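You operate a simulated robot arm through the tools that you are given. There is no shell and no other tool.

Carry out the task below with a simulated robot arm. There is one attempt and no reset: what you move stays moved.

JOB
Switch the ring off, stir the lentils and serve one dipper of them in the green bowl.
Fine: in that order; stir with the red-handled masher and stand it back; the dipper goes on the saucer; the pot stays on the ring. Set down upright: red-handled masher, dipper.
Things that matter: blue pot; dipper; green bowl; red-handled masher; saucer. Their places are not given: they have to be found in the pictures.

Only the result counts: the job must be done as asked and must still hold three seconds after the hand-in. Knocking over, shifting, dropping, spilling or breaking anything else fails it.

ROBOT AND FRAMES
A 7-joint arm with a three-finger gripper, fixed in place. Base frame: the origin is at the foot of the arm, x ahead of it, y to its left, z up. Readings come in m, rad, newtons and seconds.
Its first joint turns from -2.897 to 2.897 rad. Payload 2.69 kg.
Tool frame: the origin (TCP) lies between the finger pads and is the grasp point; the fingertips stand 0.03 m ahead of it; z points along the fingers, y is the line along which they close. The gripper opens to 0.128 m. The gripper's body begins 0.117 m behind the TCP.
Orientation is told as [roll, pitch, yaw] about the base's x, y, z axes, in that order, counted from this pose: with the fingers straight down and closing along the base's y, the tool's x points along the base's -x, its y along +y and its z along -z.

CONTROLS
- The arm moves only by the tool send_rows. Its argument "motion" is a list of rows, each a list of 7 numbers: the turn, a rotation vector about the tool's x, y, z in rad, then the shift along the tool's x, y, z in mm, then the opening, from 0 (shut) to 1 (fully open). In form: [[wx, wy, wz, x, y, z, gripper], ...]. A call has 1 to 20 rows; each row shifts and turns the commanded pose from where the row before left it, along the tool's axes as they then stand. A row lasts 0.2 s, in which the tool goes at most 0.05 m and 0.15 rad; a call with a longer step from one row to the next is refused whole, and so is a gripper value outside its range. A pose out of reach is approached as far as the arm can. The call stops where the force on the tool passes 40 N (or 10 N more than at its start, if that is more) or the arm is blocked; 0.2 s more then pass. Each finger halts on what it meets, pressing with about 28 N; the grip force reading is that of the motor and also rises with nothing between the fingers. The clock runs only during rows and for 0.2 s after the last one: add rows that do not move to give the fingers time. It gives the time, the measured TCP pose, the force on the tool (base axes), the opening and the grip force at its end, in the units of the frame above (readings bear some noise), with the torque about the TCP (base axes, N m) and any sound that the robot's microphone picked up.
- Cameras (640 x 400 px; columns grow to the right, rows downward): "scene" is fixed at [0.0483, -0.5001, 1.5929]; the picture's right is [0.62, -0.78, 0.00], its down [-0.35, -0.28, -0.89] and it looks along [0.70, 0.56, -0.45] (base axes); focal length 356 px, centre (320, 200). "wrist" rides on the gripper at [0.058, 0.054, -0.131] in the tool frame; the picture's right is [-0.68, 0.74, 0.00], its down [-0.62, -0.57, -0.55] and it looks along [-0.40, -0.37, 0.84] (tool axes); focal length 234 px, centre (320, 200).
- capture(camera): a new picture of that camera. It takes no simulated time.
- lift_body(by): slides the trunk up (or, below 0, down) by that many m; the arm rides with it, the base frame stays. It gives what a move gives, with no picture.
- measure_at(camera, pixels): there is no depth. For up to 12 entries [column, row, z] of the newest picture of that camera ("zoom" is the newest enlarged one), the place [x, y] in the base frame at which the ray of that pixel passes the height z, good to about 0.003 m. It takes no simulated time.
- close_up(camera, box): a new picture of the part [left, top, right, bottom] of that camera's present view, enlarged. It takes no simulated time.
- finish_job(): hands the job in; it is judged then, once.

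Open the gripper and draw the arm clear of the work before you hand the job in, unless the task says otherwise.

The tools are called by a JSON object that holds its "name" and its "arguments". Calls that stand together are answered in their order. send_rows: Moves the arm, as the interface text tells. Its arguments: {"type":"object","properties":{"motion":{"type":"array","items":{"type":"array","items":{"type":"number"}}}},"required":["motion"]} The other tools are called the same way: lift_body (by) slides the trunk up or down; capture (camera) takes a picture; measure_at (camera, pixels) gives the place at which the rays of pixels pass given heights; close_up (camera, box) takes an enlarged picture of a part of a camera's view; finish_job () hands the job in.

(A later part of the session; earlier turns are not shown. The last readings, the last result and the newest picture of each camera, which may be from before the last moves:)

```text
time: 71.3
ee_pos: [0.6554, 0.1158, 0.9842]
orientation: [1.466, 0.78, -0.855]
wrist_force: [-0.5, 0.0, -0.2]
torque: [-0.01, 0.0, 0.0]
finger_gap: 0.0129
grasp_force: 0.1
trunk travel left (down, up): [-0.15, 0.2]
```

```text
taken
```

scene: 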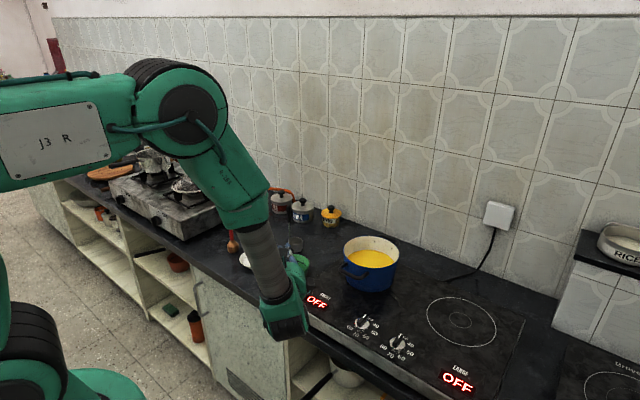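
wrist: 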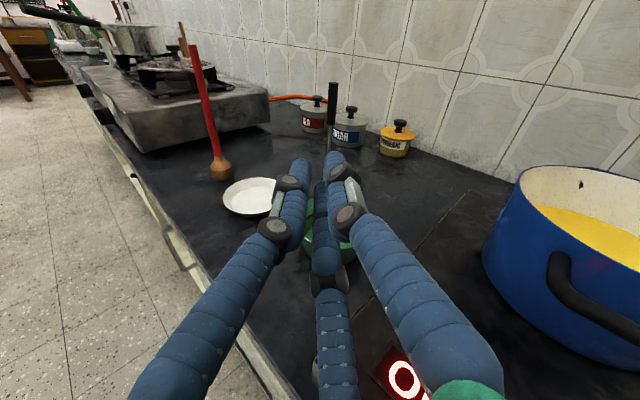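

No force remains and both displays still read OFF. I return along the arc to vertical and rise.

{"name": "send_rows", "arguments": {"motion": [[0.0707, -0.0707, 0, 9.66, 9.65, 5.02, 0.1], [0.0707, -0.0707, 0, 9.66, 9.65, 5.02, 0.1], [0.0707, -0.0707, 0, 9.66, 9.65, 5.02, 0.1], [0.0707, -0.0707, 0, 9.66, 9.65, 5.02, 0.1], [0.0707, -0.0707, 0, 9.66, 9.65, 5.02, 0.1], [0.0707, -0.0707, 0, 9.66, 9.65, 5.02, 0.1], [0.0707, -0.0707, 0, 9.66, 9.65, 5.02, 0.1], [0.0707, -0.0707, 0, 9.66, 9.65, 5.02, 0.1], [0.0707, -0.0707, 0, 9.66, 9.65, 5.02, 0.1], [0.0707, -0.0707, 0, 9.66, 9.65, 5.02, 0.1], [0.0707, -0.0707, 0, 9.66, 9.65, 5.02, 0.1], [0.0707, -0.0707, 0, 9.66, 9.65, 5.02, 0.1], [0.0707, -0.0707, 0, 9.66, 9.65, 5.02, 0.1], [0.0707, -0.0707, 0, 9.66, 9.65, 5.02, 0.1], [0.0707, -0.0707, 0, 9.66, 9.65, 5.02, 0.1], [0, 0, 0, 0, 0, 0, 0.1]]}}

{"name": "close_up", "arguments": {"camera": "scene", "box": [200, 170, 480, 390]}}

```text
time: 74.8
ee_pos: [0.783, 0.243, 1.069]
orientation: [0.001, -0.001, -1.568]
wrist_force: [-0.3, -0.3, -0.4]
torque: [-0.07, 0.04, 0.02]
finger_gap: 0.0127
grasp_force: 0.0
trunk travel left (down, up): [-0.15, 0.2]
```

```text
1.82 times, centred on (340, 280) of scene
```

zoom: 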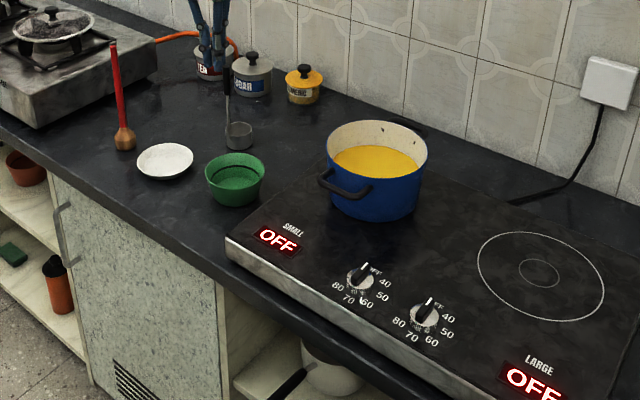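

Everything stands as before. I rise, turn back to yaw 0 and go above the dipper's handle at (0.855, 0.286) with the fingers part-open.

{"name": "send_rows", "arguments": {"motion": [[0, 0, 0, 0, 0, -45, 0.1], [0, 0, 0, 0, 0, -45, 0.1], [0, 0, 0, 0, 0, -45, 0.1], [0, 0, -0.1428, 0, 0, 0, 0.5], [0, 0, -0.1428, 0, 0, 0, 0.5], [0, 0, -0.1428, 0, 0, 0, 0.5], [0, 0, -0.1428, 0, 0, 0, 0.5], [0, 0, -0.1428, 0, 0, 0, 0.5], [0, 0, -0.1428, 0, 0, 0, 0.5], [0, 0, -0.1428, 0, 0, 0, 0.5], [0, 0, -0.1428, 0, 0, 0, 0.5], [0, 0, -0.1428, 0, 0, 0, 0.5], [0, 0, -0.1428, 0, 0, 0, 0.5], [0, 0, -0.1428, 0, 0, 0, 0.5], [0, 0, 0, -36, 21.5, 0, 0.5], [0, 0, 0, -36, 21.5, 0, 0.5], [0, 0, 0, 0, 0, 0, 0.5]]}}

{"name": "capture", "arguments": {"camera": "wrist"}}

{"name": "close_up", "arguments": {"camera": "wrist", "box": [272, 60, 368, 140]}}

```text
time: 78.3
ee_pos: [0.8555, 0.2857, 1.2037]
orientation: [-0.001, -0.001, 0.002]
wrist_force: [0.0, 0.1, -0.2]
torque: [-0.02, 0.07, 0.0]
finger_gap: 0.0642
grasp_force: 0.2
trunk travel left (down, up): [-0.15, 0.2]
```

```text
taken
```

wrist: 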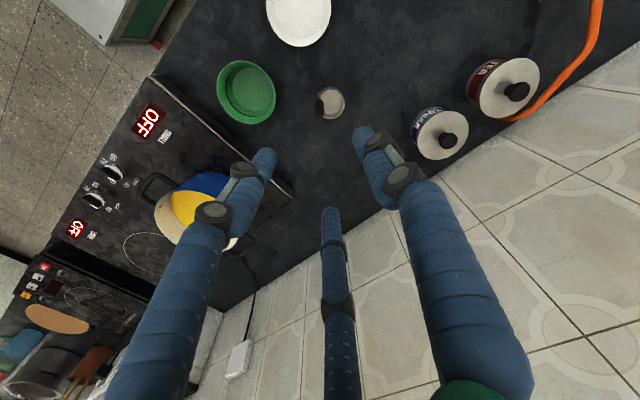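

```text
5.00 times, centred on (320, 100) of wrist
```

zoom: 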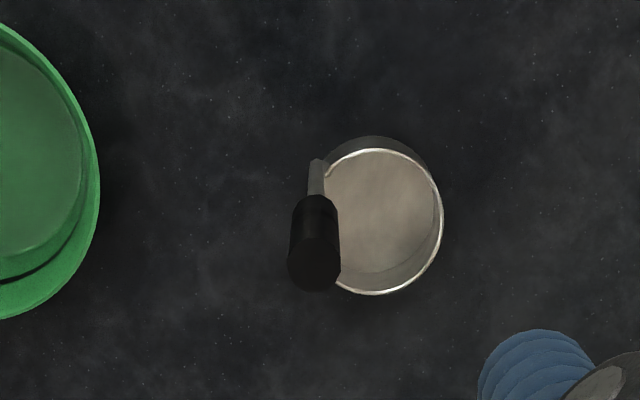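

The handle lies on column 319, on the tool axis. I measure its top and the cup centre once more to fix the cup's offset from the handle.

{"name": "measure_at", "arguments": {"camera": "wrist", "pixels": [[318.8, 114, 1.0], [319.2, 94, 0.826], [332, 104.4, 0.826], [344, 104, 0.826], [332, 118.5, 0.826], [319, 100, 0.93]]}}

{"name": "close_up", "arguments": {"camera": "scene", "box": [260, 190, 340, 260]}}

```text
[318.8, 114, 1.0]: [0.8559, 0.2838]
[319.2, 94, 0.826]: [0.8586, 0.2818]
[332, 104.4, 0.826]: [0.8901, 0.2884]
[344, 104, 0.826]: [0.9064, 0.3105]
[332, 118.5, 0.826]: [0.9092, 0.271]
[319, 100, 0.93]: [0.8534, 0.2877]
```

```text
5.71 times, centred on (300, 225) of scene
```

zoom: 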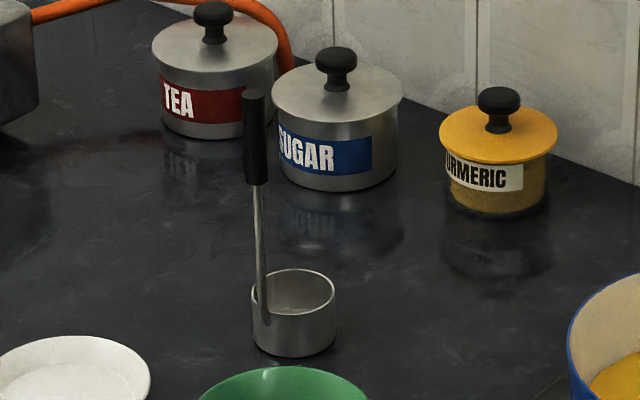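

The dipper's cup centre is about (0.031, 0.005) from the handle, and the black grip spans z ≈ 0.93–1.00. I descend to TCP z ≈ 0.962 and close gently on the grip.

{"name": "send_rows", "arguments": {"motion": [[0, 0, 0, 0, 0, 45, 0.5], [0, 0, 0, 0, 0, 45, 0.5], [0, 0, 0, 0, 0, 45, 0.5], [0, 0, 0, 0, 0, 45, 0.5], [0, 0, 0, 0, 0, 40, 0.5], [0, 0, 0, 0, 0, 22, 0.5], [0, 0, 0, 0, 0, 0, 0.35], [0, 0, 0, 0, 0, 0, 0.25]]}}

{"name": "capture", "arguments": {"camera": "wrist"}}

{"name": "close_up", "arguments": {"camera": "scene", "box": [250, 160, 350, 260]}}

```text
time: 80.2
ee_pos: [0.8556, 0.2856, 0.9636]
orientation: [-0.004, 0.0, 0.003]
wrist_force: [0.5, -0.5, 0.6]
torque: [-0.01, -0.01, 0.02]
finger_gap: 0.0322
grasp_force: 0.1
trunk travel left (down, up): [-0.15, 0.2]
```

```text
taken
```

wrist: 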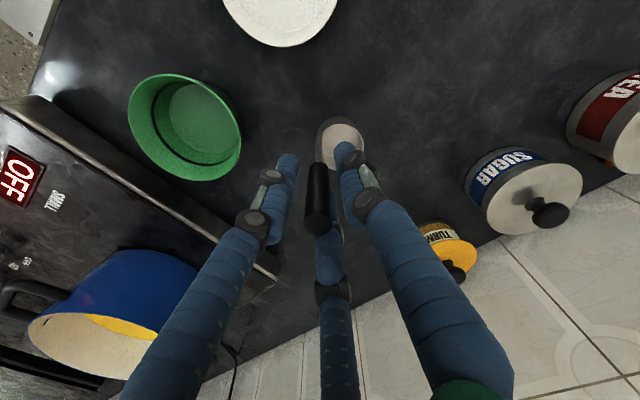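

```text
4.00 times, centred on (300, 210) of scene
```

zoom: 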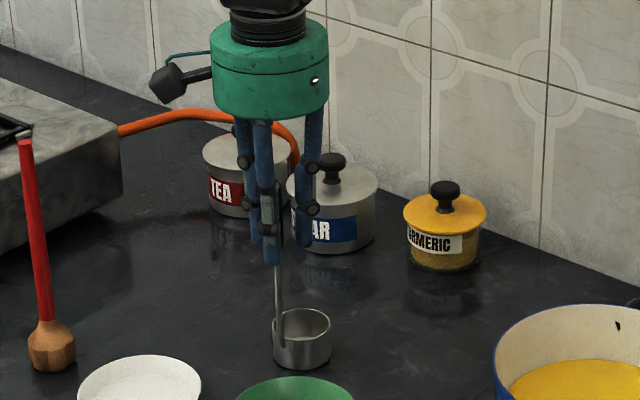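

The black grip stands centred between the fingers at wrist (318,200). I close fully.

{"name": "send_rows", "arguments": {"motion": [[0, 0, 0, 0, 0, 0, 0.17], [0, 0, 0, 0, 0, 0, 0.1], [0, 0, 0, 0, 0, 0, 0.0], [0, 0, 0, 0, 0, 0, 0.0], [0, 0, 0, 0, 0, 0, 0.0]]}}

{"name": "capture", "arguments": {"camera": "wrist"}}

{"name": "close_up", "arguments": {"camera": "scene", "box": [250, 160, 350, 260]}}

```text
time: 81.3
ee_pos: [0.8555, 0.2852, 0.9635]
orientation: [-0.001, -0.001, 0.003]
wrist_force: [0.5, 0.2, 0.1]
torque: [-0.02, 0.0, 0.03]
finger_gap: 0.014
grasp_force: 27.2
trunk travel left (down, up): [-0.15, 0.2]
```

```text
taken
```

wrist: 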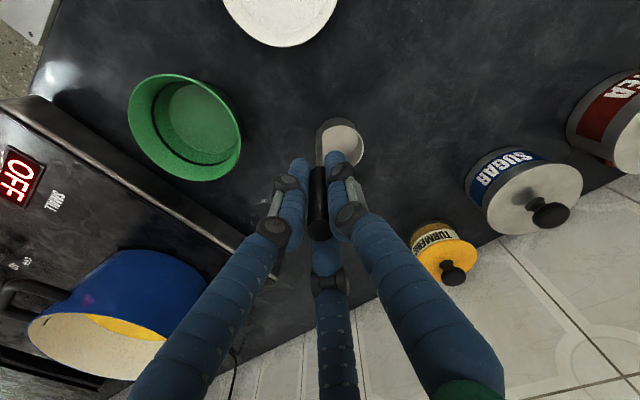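

```text
4.00 times, centred on (300, 210) of scene
```

zoom: 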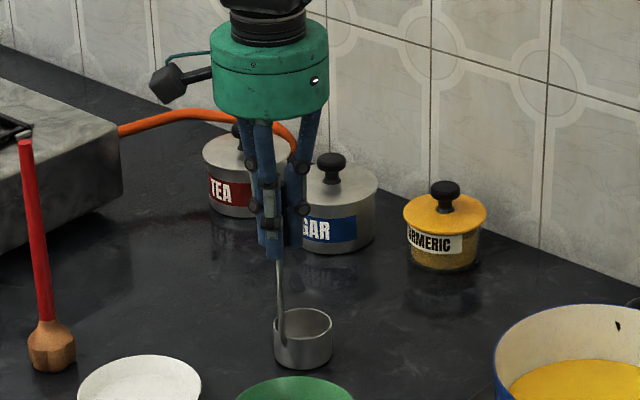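

The dipper is held (14 mm gap, 27 N, no side load). I lift it straight up and carry it over the pot with the cup centred on the lentils.

{"name": "send_rows", "arguments": {"motion": [[0, 0, 0, 0, 0, -15, 0.0], [0, 0, 0, 0, 0, -30, 0.0], [0, 0, 0, 0, 0, -45, 0.0], [0, 0, 0, 0, 0, -45, 0.0], [0, 0, 0, 0, 0, -45, 0.0], [0, 0, 0, 0, 0, -45, 0.0], [0, 0, 0, 0, 0, -15, 0.0], [0, 0, 0, 2, -20, 0, 0.0], [0, 0, 0, 3.7, -41, 0, 0.0], [0, 0, 0, 3.7, -41, 0, 0.0], [0, 0, 0, 3.7, -41, 0, 0.0], [0, 0, 0, 3.7, -41, 0, 0.0], [0, 0, 0, 3.7, -41, 0, 0.0], [0, 0, 0, 3.7, -41, 0, 0.0], [0, 0, 0, 3.7, -41, 0, 0.0], [0, 0, 0, 3.7, -41, 0, 0.0], [0, 0, 0, 0, 0, 0, 0.0]]}}

{"name": "capture", "arguments": {"camera": "wrist"}}

{"name": "capture", "arguments": {"camera": "scene"}}

```text
time: 85.0
ee_pos: [0.8245, -0.0628, 1.2034]
orientation: [-0.004, -0.002, 0.001]
wrist_force: [-0.1, -0.9, -0.7]
torque: [0.06, 0.03, -0.03]
finger_gap: 0.0138
grasp_force: 27.8
trunk travel left (down, up): [-0.15, 0.2]
```

```text
taken
```

wrist: 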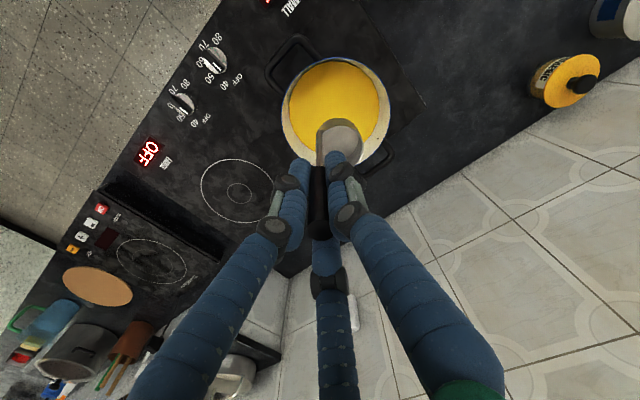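

```text
taken
```

scene: 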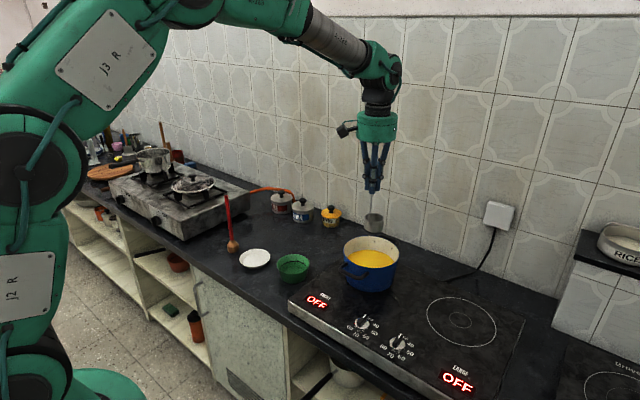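

The dipper hangs upright over the pot. I lower it: fast to TCP z ≈ 1.09, then slowly to about 1.045, putting the cup's bottom near 0.88 in the lentils.

{"name": "send_rows", "arguments": {"motion": [[0, 0, 0, 0, 0, 40, 0.0], [0, 0, 0, 0, 0, 40, 0.0], [0, 0, 0, 0, 0, 30, 0.0], [0, 0, 0, 0, 0, 10, 0.0], [0, 0, 0, 0, 0, 10, 0.0], [0, 0, 0, 0, 0, 10, 0.0], [0, 0, 0, 0, 0, 8, 0.0], [0, 0, 0, 0, 0, 8, 0.0], [0, 0, 0, 0, 0, 0, 0.0]]}}

{"name": "close_up", "arguments": {"camera": "scene", "box": [320, 190, 420, 290]}}

{"name": "capture", "arguments": {"camera": "wrist"}}

```text
time: 87.0
ee_pos: [0.8236, -0.0628, 1.0475]
orientation: [-0.002, -0.003, 0.002]
wrist_force: [0.2, -0.4, -1.8]
torque: [0.02, 0.01, -0.01]
finger_gap: 0.0137
grasp_force: 28.4
trunk travel left (down, up): [-0.15, 0.2]
```

```text
4.00 times, centred on (370, 240) of scene
```

zoom: 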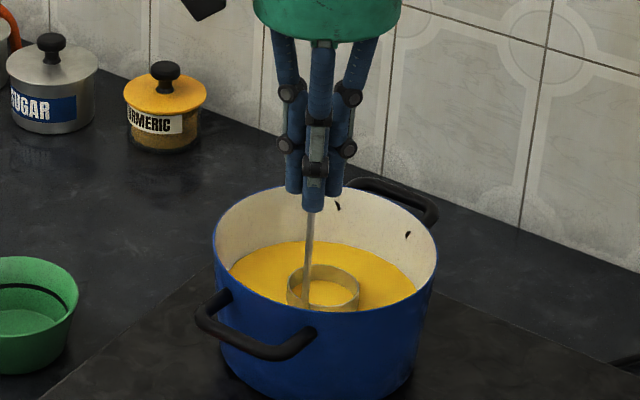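

```text
taken
```

wrist: 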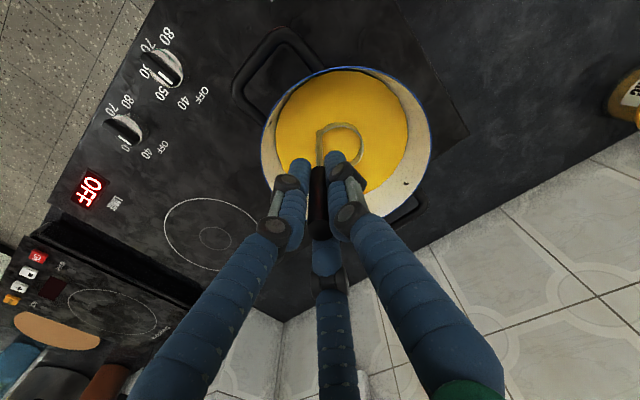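

The cup's rim still stands about 10 mm above the surface. I lower in small steps, watching for floor contact.

{"name": "send_rows", "arguments": {"motion": [[0, 0, 0, 0, 0, 5, 0.0], [0, 0, 0, 0, 0, 4, 0.0], [0, 0, 0, 0, 0, 0, 0.0]]}}

{"name": "send_rows", "arguments": {"motion": [[0, 0, 0, 0, 0, 3, 0.0], [0, 0, 0, 0, 0, 2, 0.0], [0, 0, 0, 0, 0, 0, 0.0]]}}

{"name": "close_up", "arguments": {"camera": "scene", "box": [320, 190, 420, 290]}}

{"name": "close_up", "arguments": {"camera": "wrist", "box": [270, 60, 430, 200]}}

```text
time: 87.8
ee_pos: [0.8225, -0.0616, 1.0377]
orientation: [-0.003, 0.0, 0.001]
wrist_force: [0.3, 0.3, -1.2]
torque: [0.0, 0.04, 0.0]
finger_gap: 0.0136
grasp_force: 27.8
trunk travel left (down, up): [-0.15, 0.2]
```

```text
time: 88.5
ee_pos: [0.8228, -0.0624, 1.0328]
orientation: [-0.002, -0.001, 0.002]
wrist_force: [0.1, 0.1, -0.6]
torque: [-0.03, 0.04, 0.0]
finger_gap: 0.0135
grasp_force: 28.1
trunk travel left (down, up): [-0.15, 0.2]
```

```text
4.00 times, centred on (370, 240) of scene
```

zoom: 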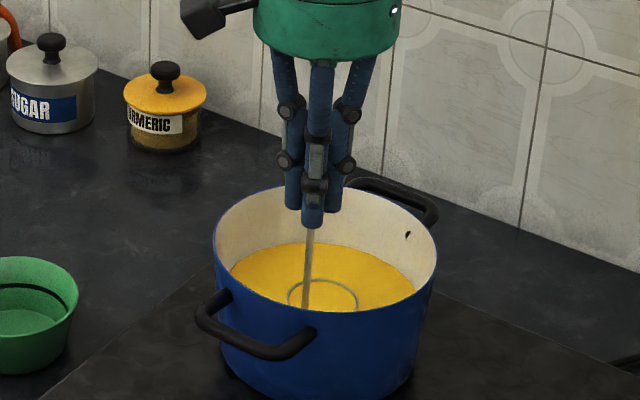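

```text
2.86 times, centred on (350, 130) of wrist
```

zoom: 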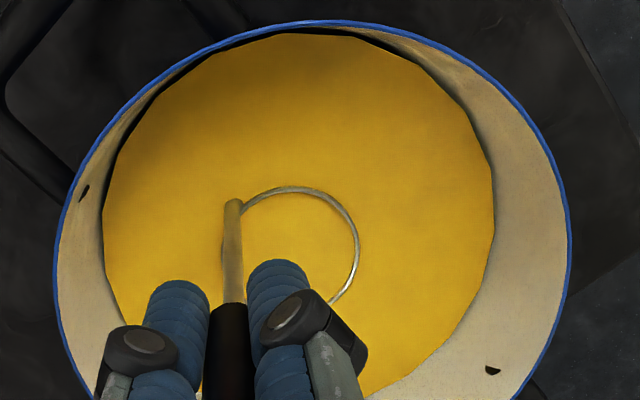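

The rim is almost flush with the surface and still no floor contact. I go down 2 mm at a time.

{"name": "send_rows", "arguments": {"motion": [[0, 0, 0, 0, 0, 2, 0.0], [0, 0, 0, 0, 0, 0, 0.0]]}}

{"name": "send_rows", "arguments": {"motion": [[0, 0, 0, 0, 0, 2, 0.0], [0, 0, 0, 0, 0, 0, 0.0]]}}

{"name": "close_up", "arguments": {"camera": "scene", "box": [320, 190, 420, 290]}}

{"name": "close_up", "arguments": {"camera": "wrist", "box": [270, 60, 430, 200]}}

```text
time: 89.2
ee_pos: [0.8236, -0.0619, 1.0302]
orientation: [-0.001, -0.002, 0.002]
wrist_force: [-0.3, -0.6, -2.0]
torque: [-0.02, 0.06, 0.0]
finger_gap: 0.0139
grasp_force: 28.0
trunk travel left (down, up): [-0.15, 0.2]
```

```text
time: 89.8
ee_pos: [0.8232, -0.0618, 1.0286]
orientation: [-0.002, -0.002, 0.002]
wrist_force: [-0.5, -0.2, -1.5]
torque: [0.03, 0.05, 0.02]
finger_gap: 0.0135
grasp_force: 28.0
trunk travel left (down, up): [-0.15, 0.2]
```

```text
4.00 times, centred on (370, 240) of scene
```

zoom: 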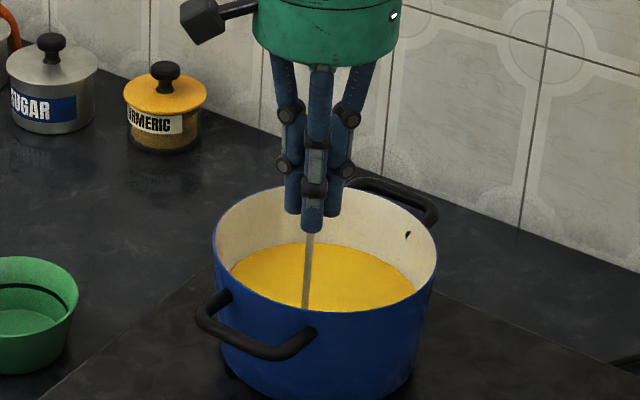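

```text
2.86 times, centred on (350, 130) of wrist
```

zoom: 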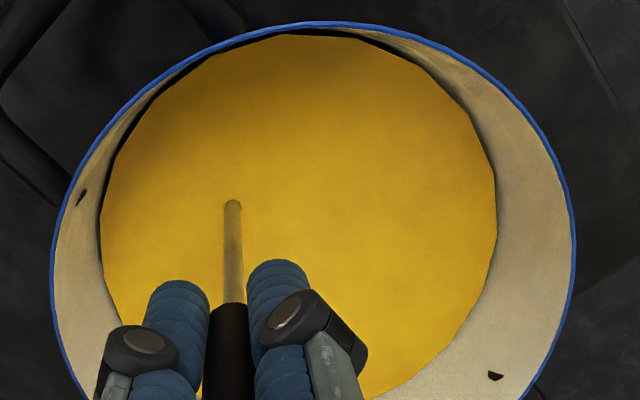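

The cup is now fully submerged with no floor contact. I hold it there briefly to fill, then lift slowly and pause above the surface.

{"name": "send_rows", "arguments": {"motion": [[0, 0, 0, 0, 0, 0, 0.0], [0, 0, 0, 0, 0, 0, 0.0], [0, 0, 0, 0, 0, 0, 0.0], [0, 0, 0, 0, 0, 0, 0.0], [0, 0, 0, 0, 0, -4, 0.0], [0, 0, 0, 0, 0, -5, 0.0], [0, 0, 0, 0, 0, -6, 0.0], [0, 0, 0, 0, 0, -7, 0.0], [0, 0, 0, 0, 0, -8, 0.0], [0, 0, 0, 0, 0, -8, 0.0], [0, 0, 0, 0, 0, -8, 0.0], [0, 0, 0, 0, 0, -6, 0.0], [0, 0, 0, 0, 0, 0, 0.0], [0, 0, 0, 0, 0, 0, 0.0], [0, 0, 0, 0, 0, 0, 0.0], [0, 0, 0, 0, 0, 0, 0.0]]}}

{"name": "close_up", "arguments": {"camera": "scene", "box": [320, 190, 420, 290]}}

{"name": "close_up", "arguments": {"camera": "wrist", "box": [270, 60, 430, 200]}}

```text
time: 93.2
ee_pos: [0.8231, -0.0617, 1.0816]
orientation: [-0.002, -0.002, 0.001]
wrist_force: [0.2, 0.1, -1.5]
torque: [0.02, 0.03, -0.03]
finger_gap: 0.0138
grasp_force: 28.1
trunk travel left (down, up): [-0.15, 0.2]
```

```text
4.00 times, centred on (370, 240) of scene
```

zoom: 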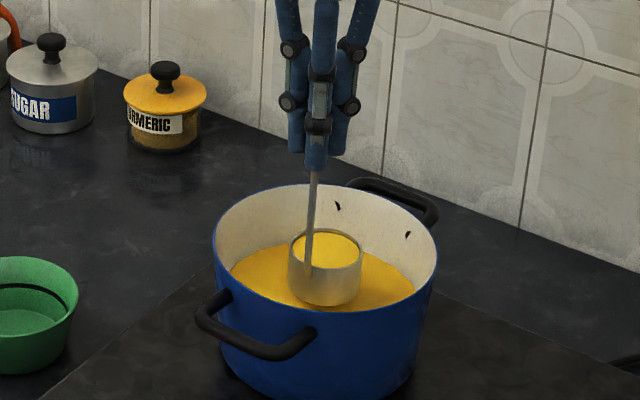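

```text
2.86 times, centred on (350, 130) of wrist
```

zoom: 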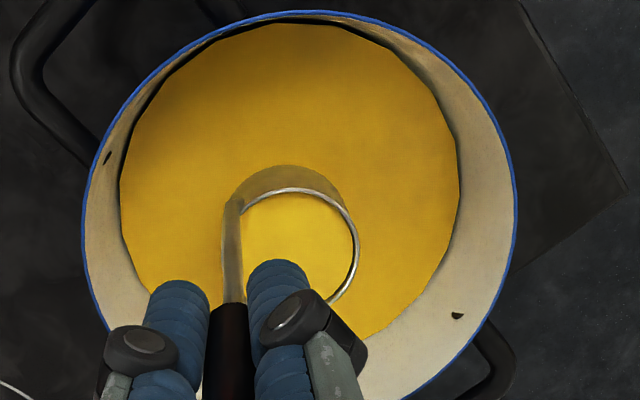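

The cup is full to just under its brim. I lift it gently clear of the rim, then turn the hand slowly to yaw −90° while still above the pot.

{"name": "send_rows", "arguments": {"motion": [[0, 0, 0, 0, 0, -5, 0.0], [0, 0, 0, 0, 0, -10, 0.0], [0, 0, 0, 0, 0, -14, 0.0], [0, 0, 0, 0, 0, -16, 0.0], [0, 0, 0, 0, 0, -14, 0.0], [0, 0, 0, 0, 0, -10, 0.0], [0, 0, 0, 0, 0, -6, 0.0], [0, 0, 0, 0, 0, -3, 0.0], [0, 0, 0, 0, 0, 0, 0.0], [0, 0, 0, 0, 0, 0, 0.0], [0, 0, 0, 0, 0, 0, 0.0]]}}

{"name": "close_up", "arguments": {"camera": "scene", "box": [320, 170, 420, 290]}}

```text
time: 95.5
ee_pos: [0.8212, -0.0622, 1.1603]
orientation: [-0.003, -0.001, 0.002]
wrist_force: [-0.2, 0.2, -1.7]
torque: [0.01, 0.02, 0.0]
finger_gap: 0.0139
grasp_force: 28.0
trunk travel left (down, up): [-0.15, 0.2]
```

```text
3.33 times, centred on (370, 230) of scene
```

zoom: 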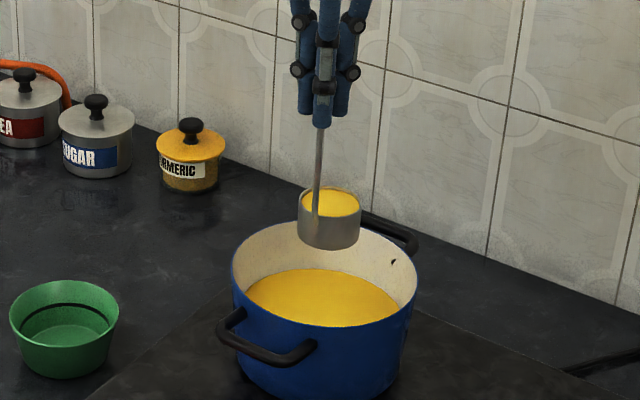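

The full dipper hangs level above the pot. I turn slowly to yaw −90° in 20 small steps.

{"name": "send_rows", "arguments": {"motion": [[0, 0, 0.03, 0, 0, 0, 0.0], [0, 0, 0.06, 0, 0, 0, 0.0], [0, 0, 0.085, 0, 0, 0, 0.0], [0, 0, 0.09, 0, 0, 0, 0.0], [0, 0, 0.09, 0, 0, 0, 0.0], [0, 0, 0.09, 0, 0, 0, 0.0], [0, 0, 0.09, 0, 0, 0, 0.0], [0, 0, 0.09, 0, 0, 0, 0.0], [0, 0, 0.09, 0, 0, 0, 0.0], [0, 0, 0.09, 0, 0, 0, 0.0], [0, 0, 0.09, 0, 0, 0, 0.0], [0, 0, 0.09, 0, 0, 0, 0.0], [0, 0, 0.09, 0, 0, 0, 0.0], [0, 0, 0.09, 0, 0, 0, 0.0], [0, 0, 0.09, 0, 0, 0, 0.0], [0, 0, 0.09, 0, 0, 0, 0.0], [0, 0, 0.09, 0, 0, 0, 0.0], [0, 0, 0.085, 0, 0, 0, 0.0], [0, 0, 0.05, 0, 0, 0, 0.0], [0, 0, 0, 0, 0, 0, 0.0]]}}

{"name": "capture", "arguments": {"camera": "scene"}}

{"name": "capture", "arguments": {"camera": "wrist"}}

```text
time: 99.8
ee_pos: [0.8241, -0.0615, 1.1591]
orientation: [0.002, -0.001, -1.571]
wrist_force: [0.3, 0.1, -1.8]
torque: [0.06, 0.01, 0.02]
finger_gap: 0.0138
grasp_force: 28.4
trunk travel left (down, up): [-0.15, 0.2]
```

```text
taken
```

scene: 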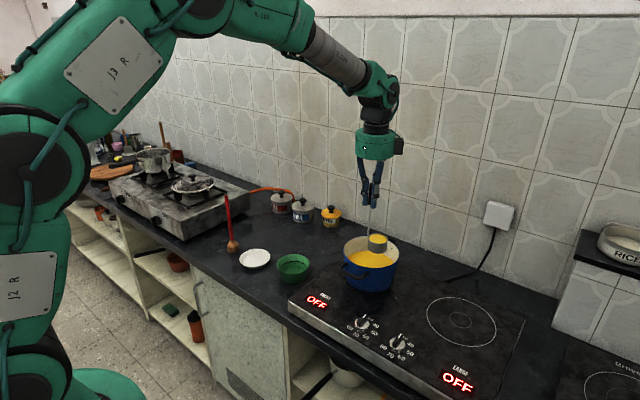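

```text
taken
```

wrist: 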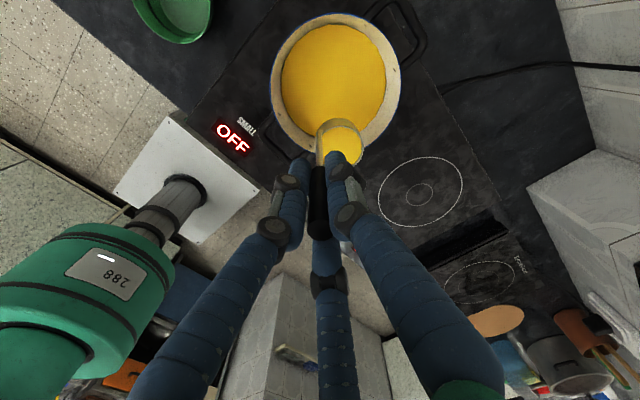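

The dipper is still full. I carry it slowly (about 0.09 m/s) over to the pouring start at (0.790, 0.251), keeping the height.

{"name": "send_rows", "arguments": {"motion": [[0, 0, 0, 5, -0.54, 0, 0.0], [0, 0, 0, 10, -1.09, 0, 0.0], [0, 0, 0, 15, -1.63, 0, 0.0], [0, 0, 0, 18, -1.96, 0, 0.0], [0, 0, 0, 18, -1.96, 0, 0.0], [0, 0, 0, 18, -1.96, 0, 0.0], [0, 0, 0, 18, -1.96, 0, 0.0], [0, 0, 0, 18, -1.96, 0, 0.0], [0, 0, 0, 18, -1.96, 0, 0.0], [0, 0, 0, 18, -1.96, 0, 0.0], [0, 0, 0, 18, -1.96, 0, 0.0], [0, 0, 0, 18, -1.96, 0, 0.0], [0, 0, 0, 18, -1.96, 0, 0.0], [0, 0, 0, 18, -1.96, 0, 0.0], [0, 0, 0, 18, -1.96, 0, 0.0], [0, 0, 0, 18, -1.96, 0, 0.0], [0, 0, 0, 18, -1.96, 0, 0.0], [0, 0, 0, 15, -1.63, 0, 0.0], [0, 0, 0, 10, -1.09, 0, 0.0], [0, 0, 0, 5.5, -0.6, 0, 0.0]]}}

{"name": "capture", "arguments": {"camera": "wrist"}}

{"name": "close_up", "arguments": {"camera": "scene", "box": [220, 170, 380, 290]}}

```text
time: 104.0
ee_pos: [0.7885, 0.2515, 1.1584]
orientation: [-0.001, -0.002, -1.568]
wrist_force: [-0.3, 0.0, -1.5]
torque: [0.01, -0.01, 0.04]
finger_gap: 0.0139
grasp_force: 28.3
trunk travel left (down, up): [-0.15, 0.2]
```

```text
taken
```

wrist: 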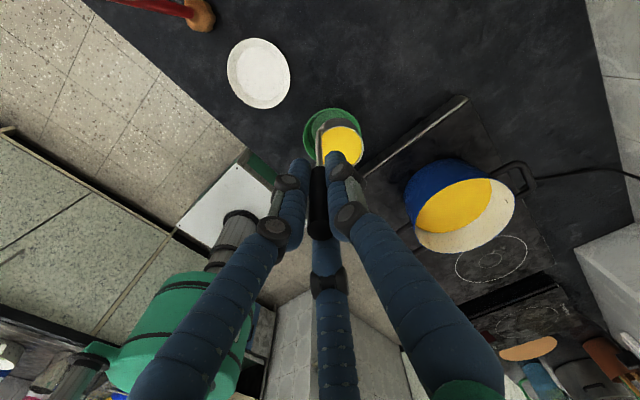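

```text
3.33 times, centred on (300, 230) of scene
```

zoom: 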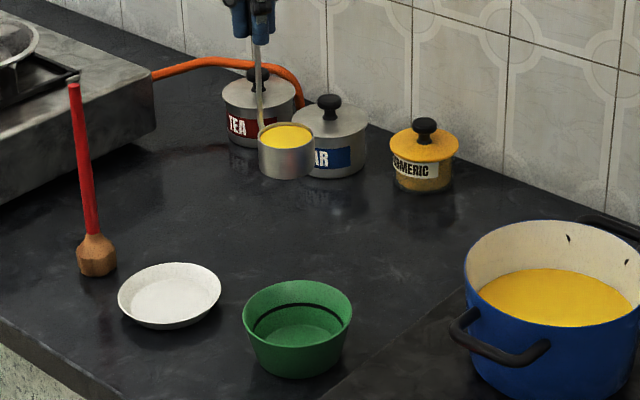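

Still full, no spill. I zoom to verify where the cup's rim actually sits relative to the bowl.

{"name": "close_up", "arguments": {"camera": "wrist", "box": [272, 90, 400, 190]}}

{"name": "measure_at", "arguments": {"camera": "wrist", "pixels": [[341, 146, 1.027], [320, 140, 1.027], [362, 148, 1.027], [342, 126, 1.027]]}}

```text
4.00 times, centred on (336, 140) of wrist
```

zoom: 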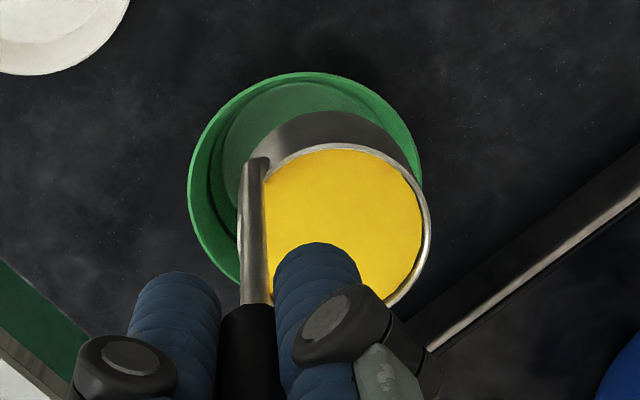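

```text
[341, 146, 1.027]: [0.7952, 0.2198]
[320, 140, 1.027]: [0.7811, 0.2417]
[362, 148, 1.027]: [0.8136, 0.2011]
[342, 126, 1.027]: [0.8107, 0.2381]
```

The cup centre measures (0.795, 0.220), just as computed. I lower gently to the pouring height (TCP z ≈ 1.07, cup bottom ≈ 0.905).

{"name": "send_rows", "arguments": {"motion": [[0, 0, 0, 0, 0, 5, 0.0], [0, 0, 0, 0, 1, 10, 0.0], [0, 0, 0, 0, 0, 14, 0.0], [0, 0, 0, 0, 0, 15, 0.0], [0, 0, 0, 0, 0, 15, 0.0], [0, 0, 0, 0, 0, 14, 0.0], [0, 0, 0, 0, 0, 9, 0.0], [0, 0, 0, 0, 0, 5, 0.0], [0, 0, 0, 0, 0, 0, 0.0], [0, 0, 0, 0, 0, 0, 0.0]]}}

{"name": "capture", "arguments": {"camera": "wrist"}}

{"name": "close_up", "arguments": {"camera": "scene", "box": [220, 170, 380, 290]}}

```text
time: 106.2
ee_pos: [0.7905, 0.2505, 1.0711]
orientation: [0.002, -0.003, -1.57]
wrist_force: [-0.2, 0.4, -1.9]
torque: [0.04, -0.02, -0.01]
finger_gap: 0.0141
grasp_force: 28.4
trunk travel left (down, up): [-0.15, 0.2]
```

```text
taken
```

wrist: 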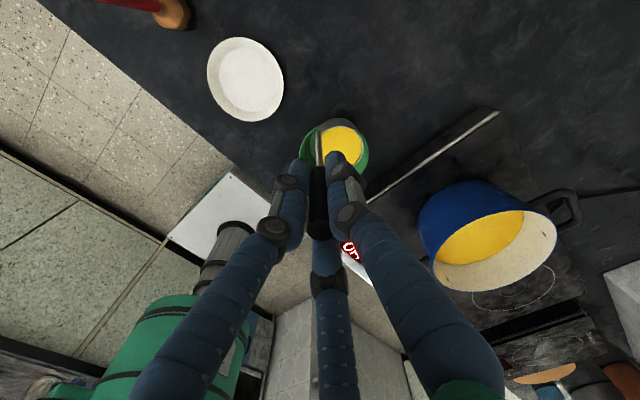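

```text
3.33 times, centred on (300, 230) of scene
```

zoom: 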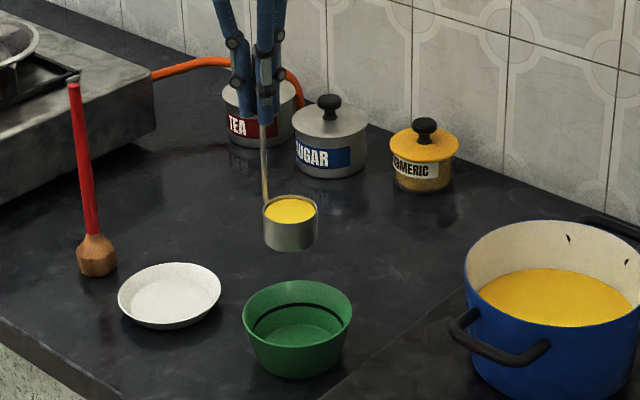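

All set: the lip point on the robot-facing side sits 2 cm inside the bowl's centre. I tilt slowly about the lip, 10 steps of 0.06 rad, and look.

{"name": "send_rows", "arguments": {"motion": [[-0.04243, 0.04243, 0, -5.636, -5.636, -2.545, 0.0], [-0.04243, 0.04243, 0, -5.636, -5.636, -2.545, 0.0], [-0.04243, 0.04243, 0, -5.636, -5.636, -2.545, 0.0], [-0.04243, 0.04243, 0, -5.636, -5.636, -2.545, 0.0], [-0.04243, 0.04243, 0, -5.636, -5.636, -2.545, 0.0], [-0.04243, 0.04243, 0, -5.636, -5.636, -2.545, 0.0], [-0.04243, 0.04243, 0, -5.636, -5.636, -2.545, 0.0], [-0.04243, 0.04243, 0, -5.636, -5.636, -2.545, 0.0], [-0.04243, 0.04243, 0, -5.636, -5.636, -2.545, 0.0], [-0.04243, 0.04243, 0, -5.636, -5.636, -2.545, 0.0]]}}

{"name": "capture", "arguments": {"camera": "wrist"}}

{"name": "close_up", "arguments": {"camera": "scene", "box": [220, 170, 380, 290]}}

```text
time: 108.3
ee_pos: [0.7326, 0.192, 1.0743]
orientation: [0.452, 0.409, -1.473]
wrist_force: [0.3, -0.9, -0.9]
torque: [-0.06, 0.06, 0.01]
finger_gap: 0.0137
grasp_force: 27.8
trunk travel left (down, up): [-0.15, 0.2]
```

```text
taken
```

wrist: 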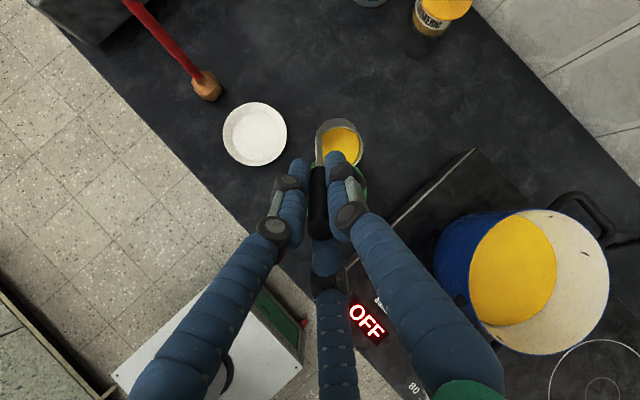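

```text
3.33 times, centred on (300, 230) of scene
```

zoom: 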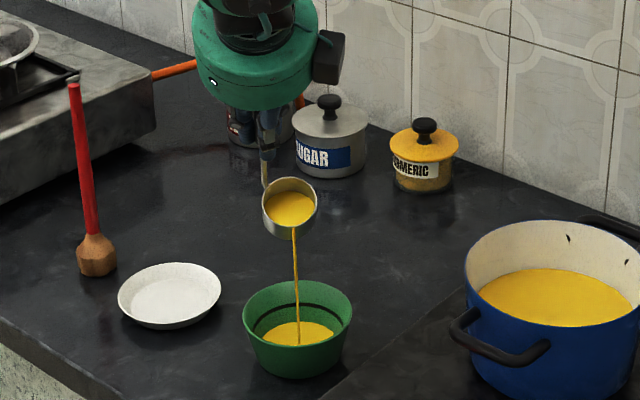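

The lentils pour in a clean stream into the bowl. I keep tilting: 10 more steps to about 69°.

{"name": "send_rows", "arguments": {"motion": [[-0.04243, 0.04243, 0, -5.636, -5.636, -2.545, 0.0], [-0.04243, 0.04243, 0, -5.636, -5.636, -2.545, 0.0], [-0.04243, 0.04243, 0, -5.636, -5.636, -2.545, 0.0], [-0.04243, 0.04243, 0, -5.636, -5.636, -2.545, 0.0], [-0.04243, 0.04243, 0, -5.636, -5.636, -2.545, 0.0], [-0.04243, 0.04243, 0, -5.636, -5.636, -2.545, 0.0], [-0.04243, 0.04243, 0, -5.636, -5.636, -2.545, 0.0], [-0.04243, 0.04243, 0, -5.636, -5.636, -2.545, 0.0], [-0.04243, 0.04243, 0, -5.636, -5.636, -2.545, 0.0], [-0.04243, 0.04243, 0, -5.636, -5.636, -2.545, 0.0]]}}

{"name": "close_up", "arguments": {"camera": "scene", "box": [220, 170, 380, 290]}}

{"name": "capture", "arguments": {"camera": "wrist"}}

```text
time: 110.5
ee_pos: [0.6835, 0.1432, 1.0303]
orientation: [1.07, 0.717, -1.132]
wrist_force: [-0.1, 0.5, -0.3]
torque: [-0.05, 0.1, -0.02]
finger_gap: 0.0139
grasp_force: 28.2
trunk travel left (down, up): [-0.15, 0.2]
```

```text
3.33 times, centred on (300, 230) of scene
```

zoom: 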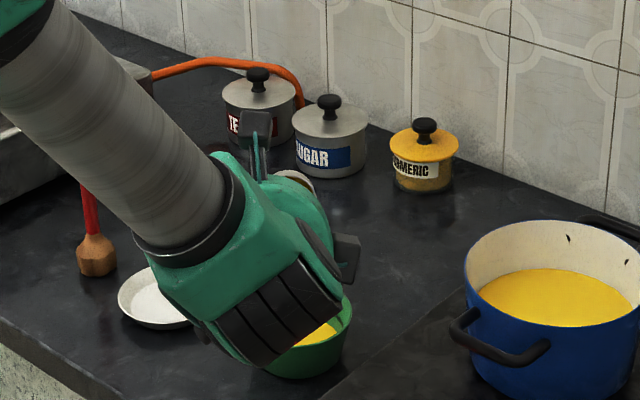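

```text
taken
```

wrist: 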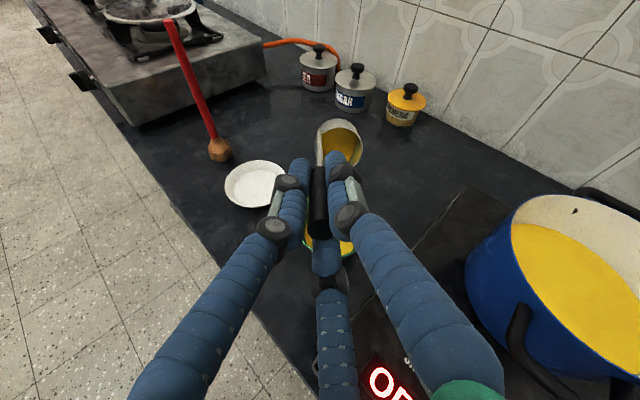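

Pouring continues with some left in the cup. I tilt 7 more steps to about 93°.

{"name": "send_rows", "arguments": {"motion": [[-0.04243, 0.04243, 0, -5.636, -5.636, -2.545, 0.0], [-0.04243, 0.04243, 0, -5.636, -5.636, -2.545, 0.0], [-0.04243, 0.04243, 0, -5.636, -5.636, -2.545, 0.0], [-0.04243, 0.04243, 0, -5.636, -5.636, -2.545, 0.0], [-0.04243, 0.04243, 0, -5.636, -5.636, -2.545, 0.0], [-0.04243, 0.04243, 0, -5.636, -5.636, -2.545, 0.0], [-0.04243, 0.04243, 0, -5.636, -5.636, -2.545, 0.0], [0, 0, 0, 0, 0, 0, 0.0], [0, 0, 0, 0, 0, 0, 0.0]]}}

{"name": "close_up", "arguments": {"camera": "wrist", "box": [260, 90, 420, 290]}}

{"name": "capture", "arguments": {"camera": "scene"}}

```text
time: 112.5
ee_pos: [0.6634, 0.1241, 0.9798]
orientation: [1.639, 0.781, -0.736]
wrist_force: [0.6, 0.2, -0.1]
torque: [-0.07, 0.06, 0.0]
finger_gap: 0.0139
grasp_force: 27.7
trunk travel left (down, up): [-0.15, 0.2]
```

```text
2.00 times, centred on (340, 190) of wrist
```

zoom: 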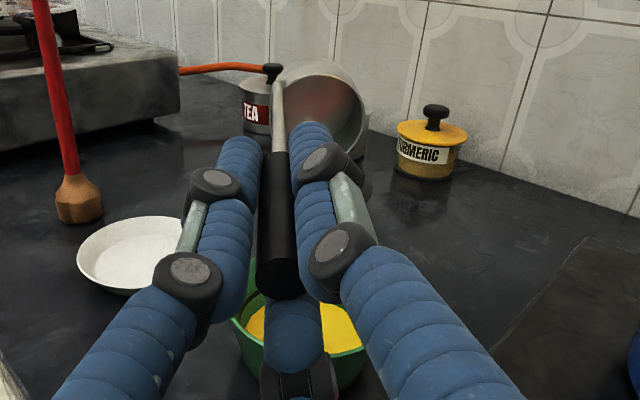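

```text
taken
```

scene: 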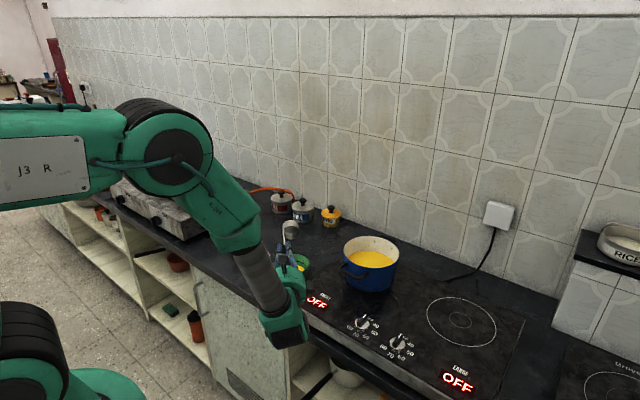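

The cup's inside shows no more yellow at 93°. I tilt one last step to 96° and hold a second so it drains completely.

{"name": "send_rows", "arguments": {"motion": [[-0.04243, 0.04243, 0, -5.636, -5.636, -2.545, 0.0], [0, 0, 0, 0, 0, 0, 0.0], [0, 0, 0, 0, 0, 0, 0.0], [0, 0, 0, 0, 0, 0, 0.0], [0, 0, 0, 0, 0, 0, 0.0], [0, 0, 0, 0, 0, 0, 0.0], [0, 0, 0, 0, 0, 0, 0.0]]}}

{"name": "close_up", "arguments": {"camera": "wrist", "box": [260, 90, 420, 290]}}

{"name": "close_up", "arguments": {"camera": "scene", "box": [240, 200, 340, 300]}}

```text
time: 114.2
ee_pos: [0.6618, 0.1225, 0.9724]
orientation: [1.722, 0.777, -0.677]
wrist_force: [0.2, -0.7, -1.2]
torque: [-0.07, 0.08, -0.03]
finger_gap: 0.0137
grasp_force: 28.0
trunk travel left (down, up): [-0.15, 0.2]
```

```text
2.00 times, centred on (340, 190) of wrist
```

zoom: 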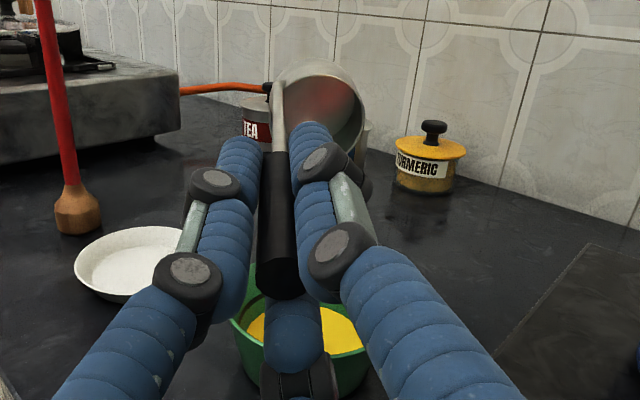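

```text
4.00 times, centred on (290, 250) of scene
```

zoom: 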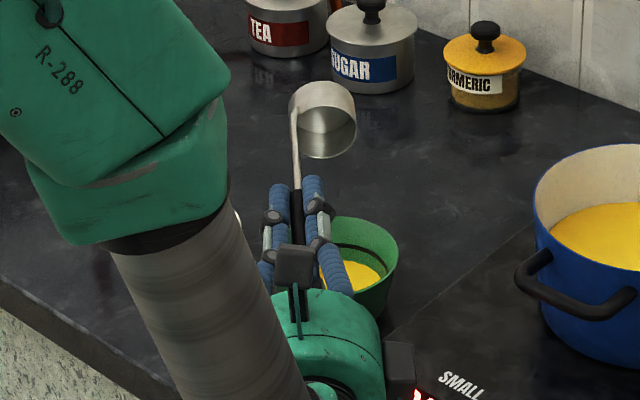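

The cup is empty and the bowl holds the lentils. I tilt back to upright about the same lip point.

{"name": "send_rows", "arguments": {"motion": [[0.0707, -0.0707, 0, 9.12, 9.12, 5.29, 0.0], [0.0707, -0.0707, 0, 9.12, 9.12, 5.29, 0.0], [0.0707, -0.0707, 0, 9.12, 9.12, 5.29, 0.0], [0.0707, -0.0707, 0, 9.12, 9.12, 5.29, 0.0], [0.0707, -0.0707, 0, 9.12, 9.12, 5.29, 0.0], [0.0707, -0.0707, 0, 9.12, 9.12, 5.29, 0.0], [0.0707, -0.0707, 0, 9.12, 9.12, 5.29, 0.0], [0.0707, -0.0707, 0, 9.12, 9.12, 5.29, 0.0], [0.0707, -0.0707, 0, 9.12, 9.12, 5.29, 0.0], [0.0707, -0.0707, 0, 9.12, 9.12, 5.29, 0.0], [0.0707, -0.0707, 0, 9.12, 9.12, 5.29, 0.0], [0.0707, -0.0707, 0, 9.12, 9.12, 5.29, 0.0], [0.0707, -0.0707, 0, 9.12, 9.12, 5.29, 0.0], [0.0707, -0.0707, 0, 9.12, 9.12, 5.29, 0.0], [0.0707, -0.0707, 0, 9.12, 9.12, 5.29, 0.0], [0.0707, -0.0707, 0, 9.12, 9.12, 5.29, 0.0], [0.0566, -0.0566, 0, 7.33, 7.32, 4.13, 0.0], [0, 0, 0, 0, 0, 0, 0.0]]}}

{"name": "capture", "arguments": {"camera": "wrist"}}

{"name": "close_up", "arguments": {"camera": "scene", "box": [220, 170, 380, 290]}}

```text
time: 118.0
ee_pos: [0.7909, 0.2528, 1.0727]
orientation: [0.001, -0.004, -1.568]
wrist_force: [0.0, 0.7, -1.7]
torque: [-0.03, 0.03, 0.0]
finger_gap: 0.0139
grasp_force: 28.2
trunk travel left (down, up): [-0.15, 0.2]
```

```text
taken
```

wrist: 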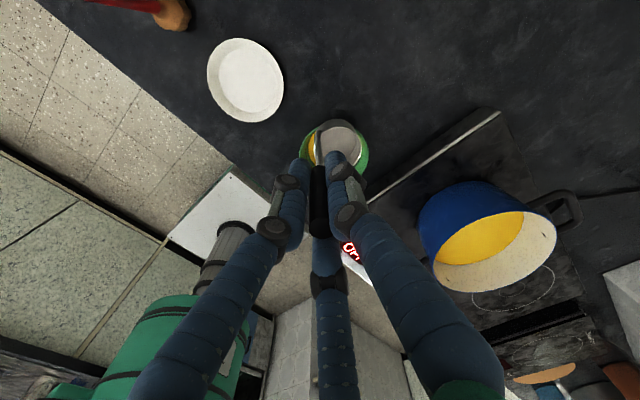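

```text
3.33 times, centred on (300, 230) of scene
```

zoom: 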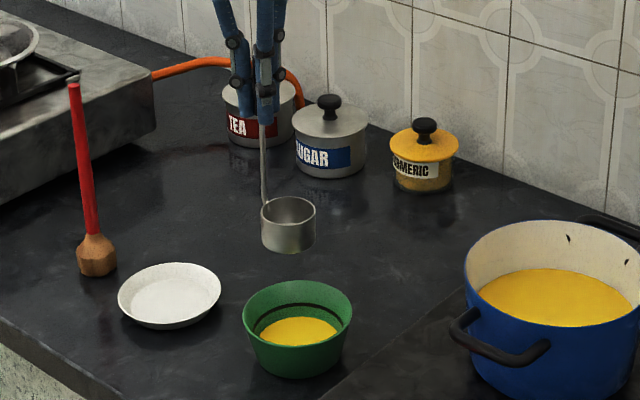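

The bowl now holds one dipper of lentils with nothing spilled. I turn back to yaw 0 (handle away from the masher) and carry the empty dipper over the saucer at (0.7345, 0.352).

{"name": "send_rows", "arguments": {"motion": [[0, 0, 0, 0, 0, -20, 0.0], [0, 0, -0.1428, 0, 0, 0, 0.0], [0, 0, -0.1428, 0, 0, 0, 0.0], [0, 0, -0.1428, 0, 0, 0, 0.0], [0, 0, -0.1428, 0, 0, 0, 0.0], [0, 0, -0.1428, 0, 0, 0, 0.0], [0, 0, -0.1428, 0, 0, 0, 0.0], [0, 0, -0.1428, 0, 0, 0, 0.0], [0, 0, -0.1428, 0, 0, 0, 0.0], [0, 0, -0.1428, 0, 0, 0, 0.0], [0, 0, -0.1428, 0, 0, 0, 0.0], [0, 0, -0.1428, 0, 0, 0, 0.0], [0, 0, 0, 21.8, 23.5, 0, 0.0], [0, 0, 0, 21.8, 23.5, 0, 0.0], [0, 0, 0, 21.8, 23.5, 0, 0.0], [0, 0, 0, 21.8, 23.5, 0, 0.0], [0, 0, 0, 0, 0, 0, 0.0]]}}

{"name": "capture", "arguments": {"camera": "wrist"}}

{"name": "close_up", "arguments": {"camera": "scene", "box": [200, 160, 360, 280]}}

```text
time: 121.5
ee_pos: [0.7021, 0.3459, 1.0922]
orientation: [-0.003, -0.001, 0.0]
wrist_force: [-0.6, 1.0, -0.9]
torque: [-0.01, -0.01, -0.01]
finger_gap: 0.0137
grasp_force: 27.8
trunk travel left (down, up): [-0.15, 0.2]
```

```text
taken
```

wrist: 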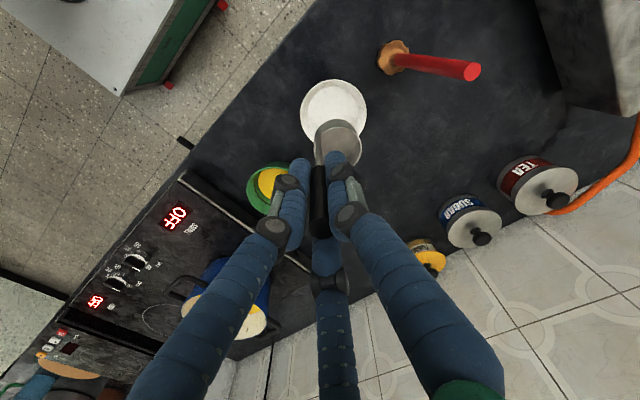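

```text
3.33 times, centred on (280, 220) of scene
```

zoom: 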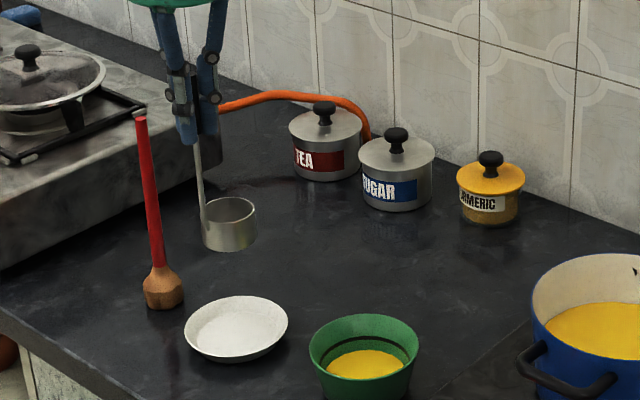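

The cup hangs near the saucer; I measure both in this view to align them: saucer centre ≈ (334,111), cup rim centre ≈ (339,146).

{"name": "close_up", "arguments": {"camera": "wrist", "box": [272, 60, 400, 180]}}

{"name": "measure_at", "arguments": {"camera": "wrist", "pixels": [[334, 111, 0.815], [339, 146, 0.961]]}}

```text
3.33 times, centred on (336, 120) of wrist
```

zoom: 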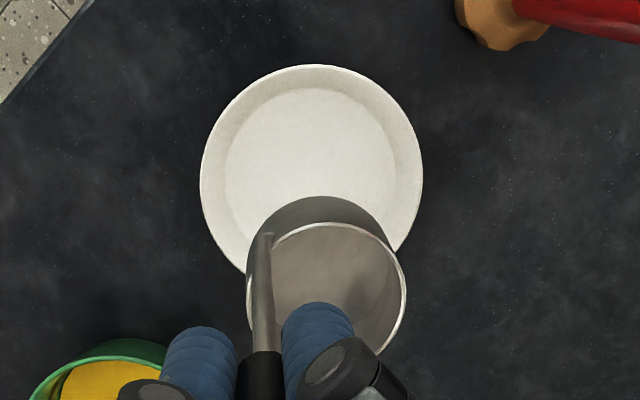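

```text
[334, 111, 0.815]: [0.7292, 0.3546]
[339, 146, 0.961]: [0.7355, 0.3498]
```

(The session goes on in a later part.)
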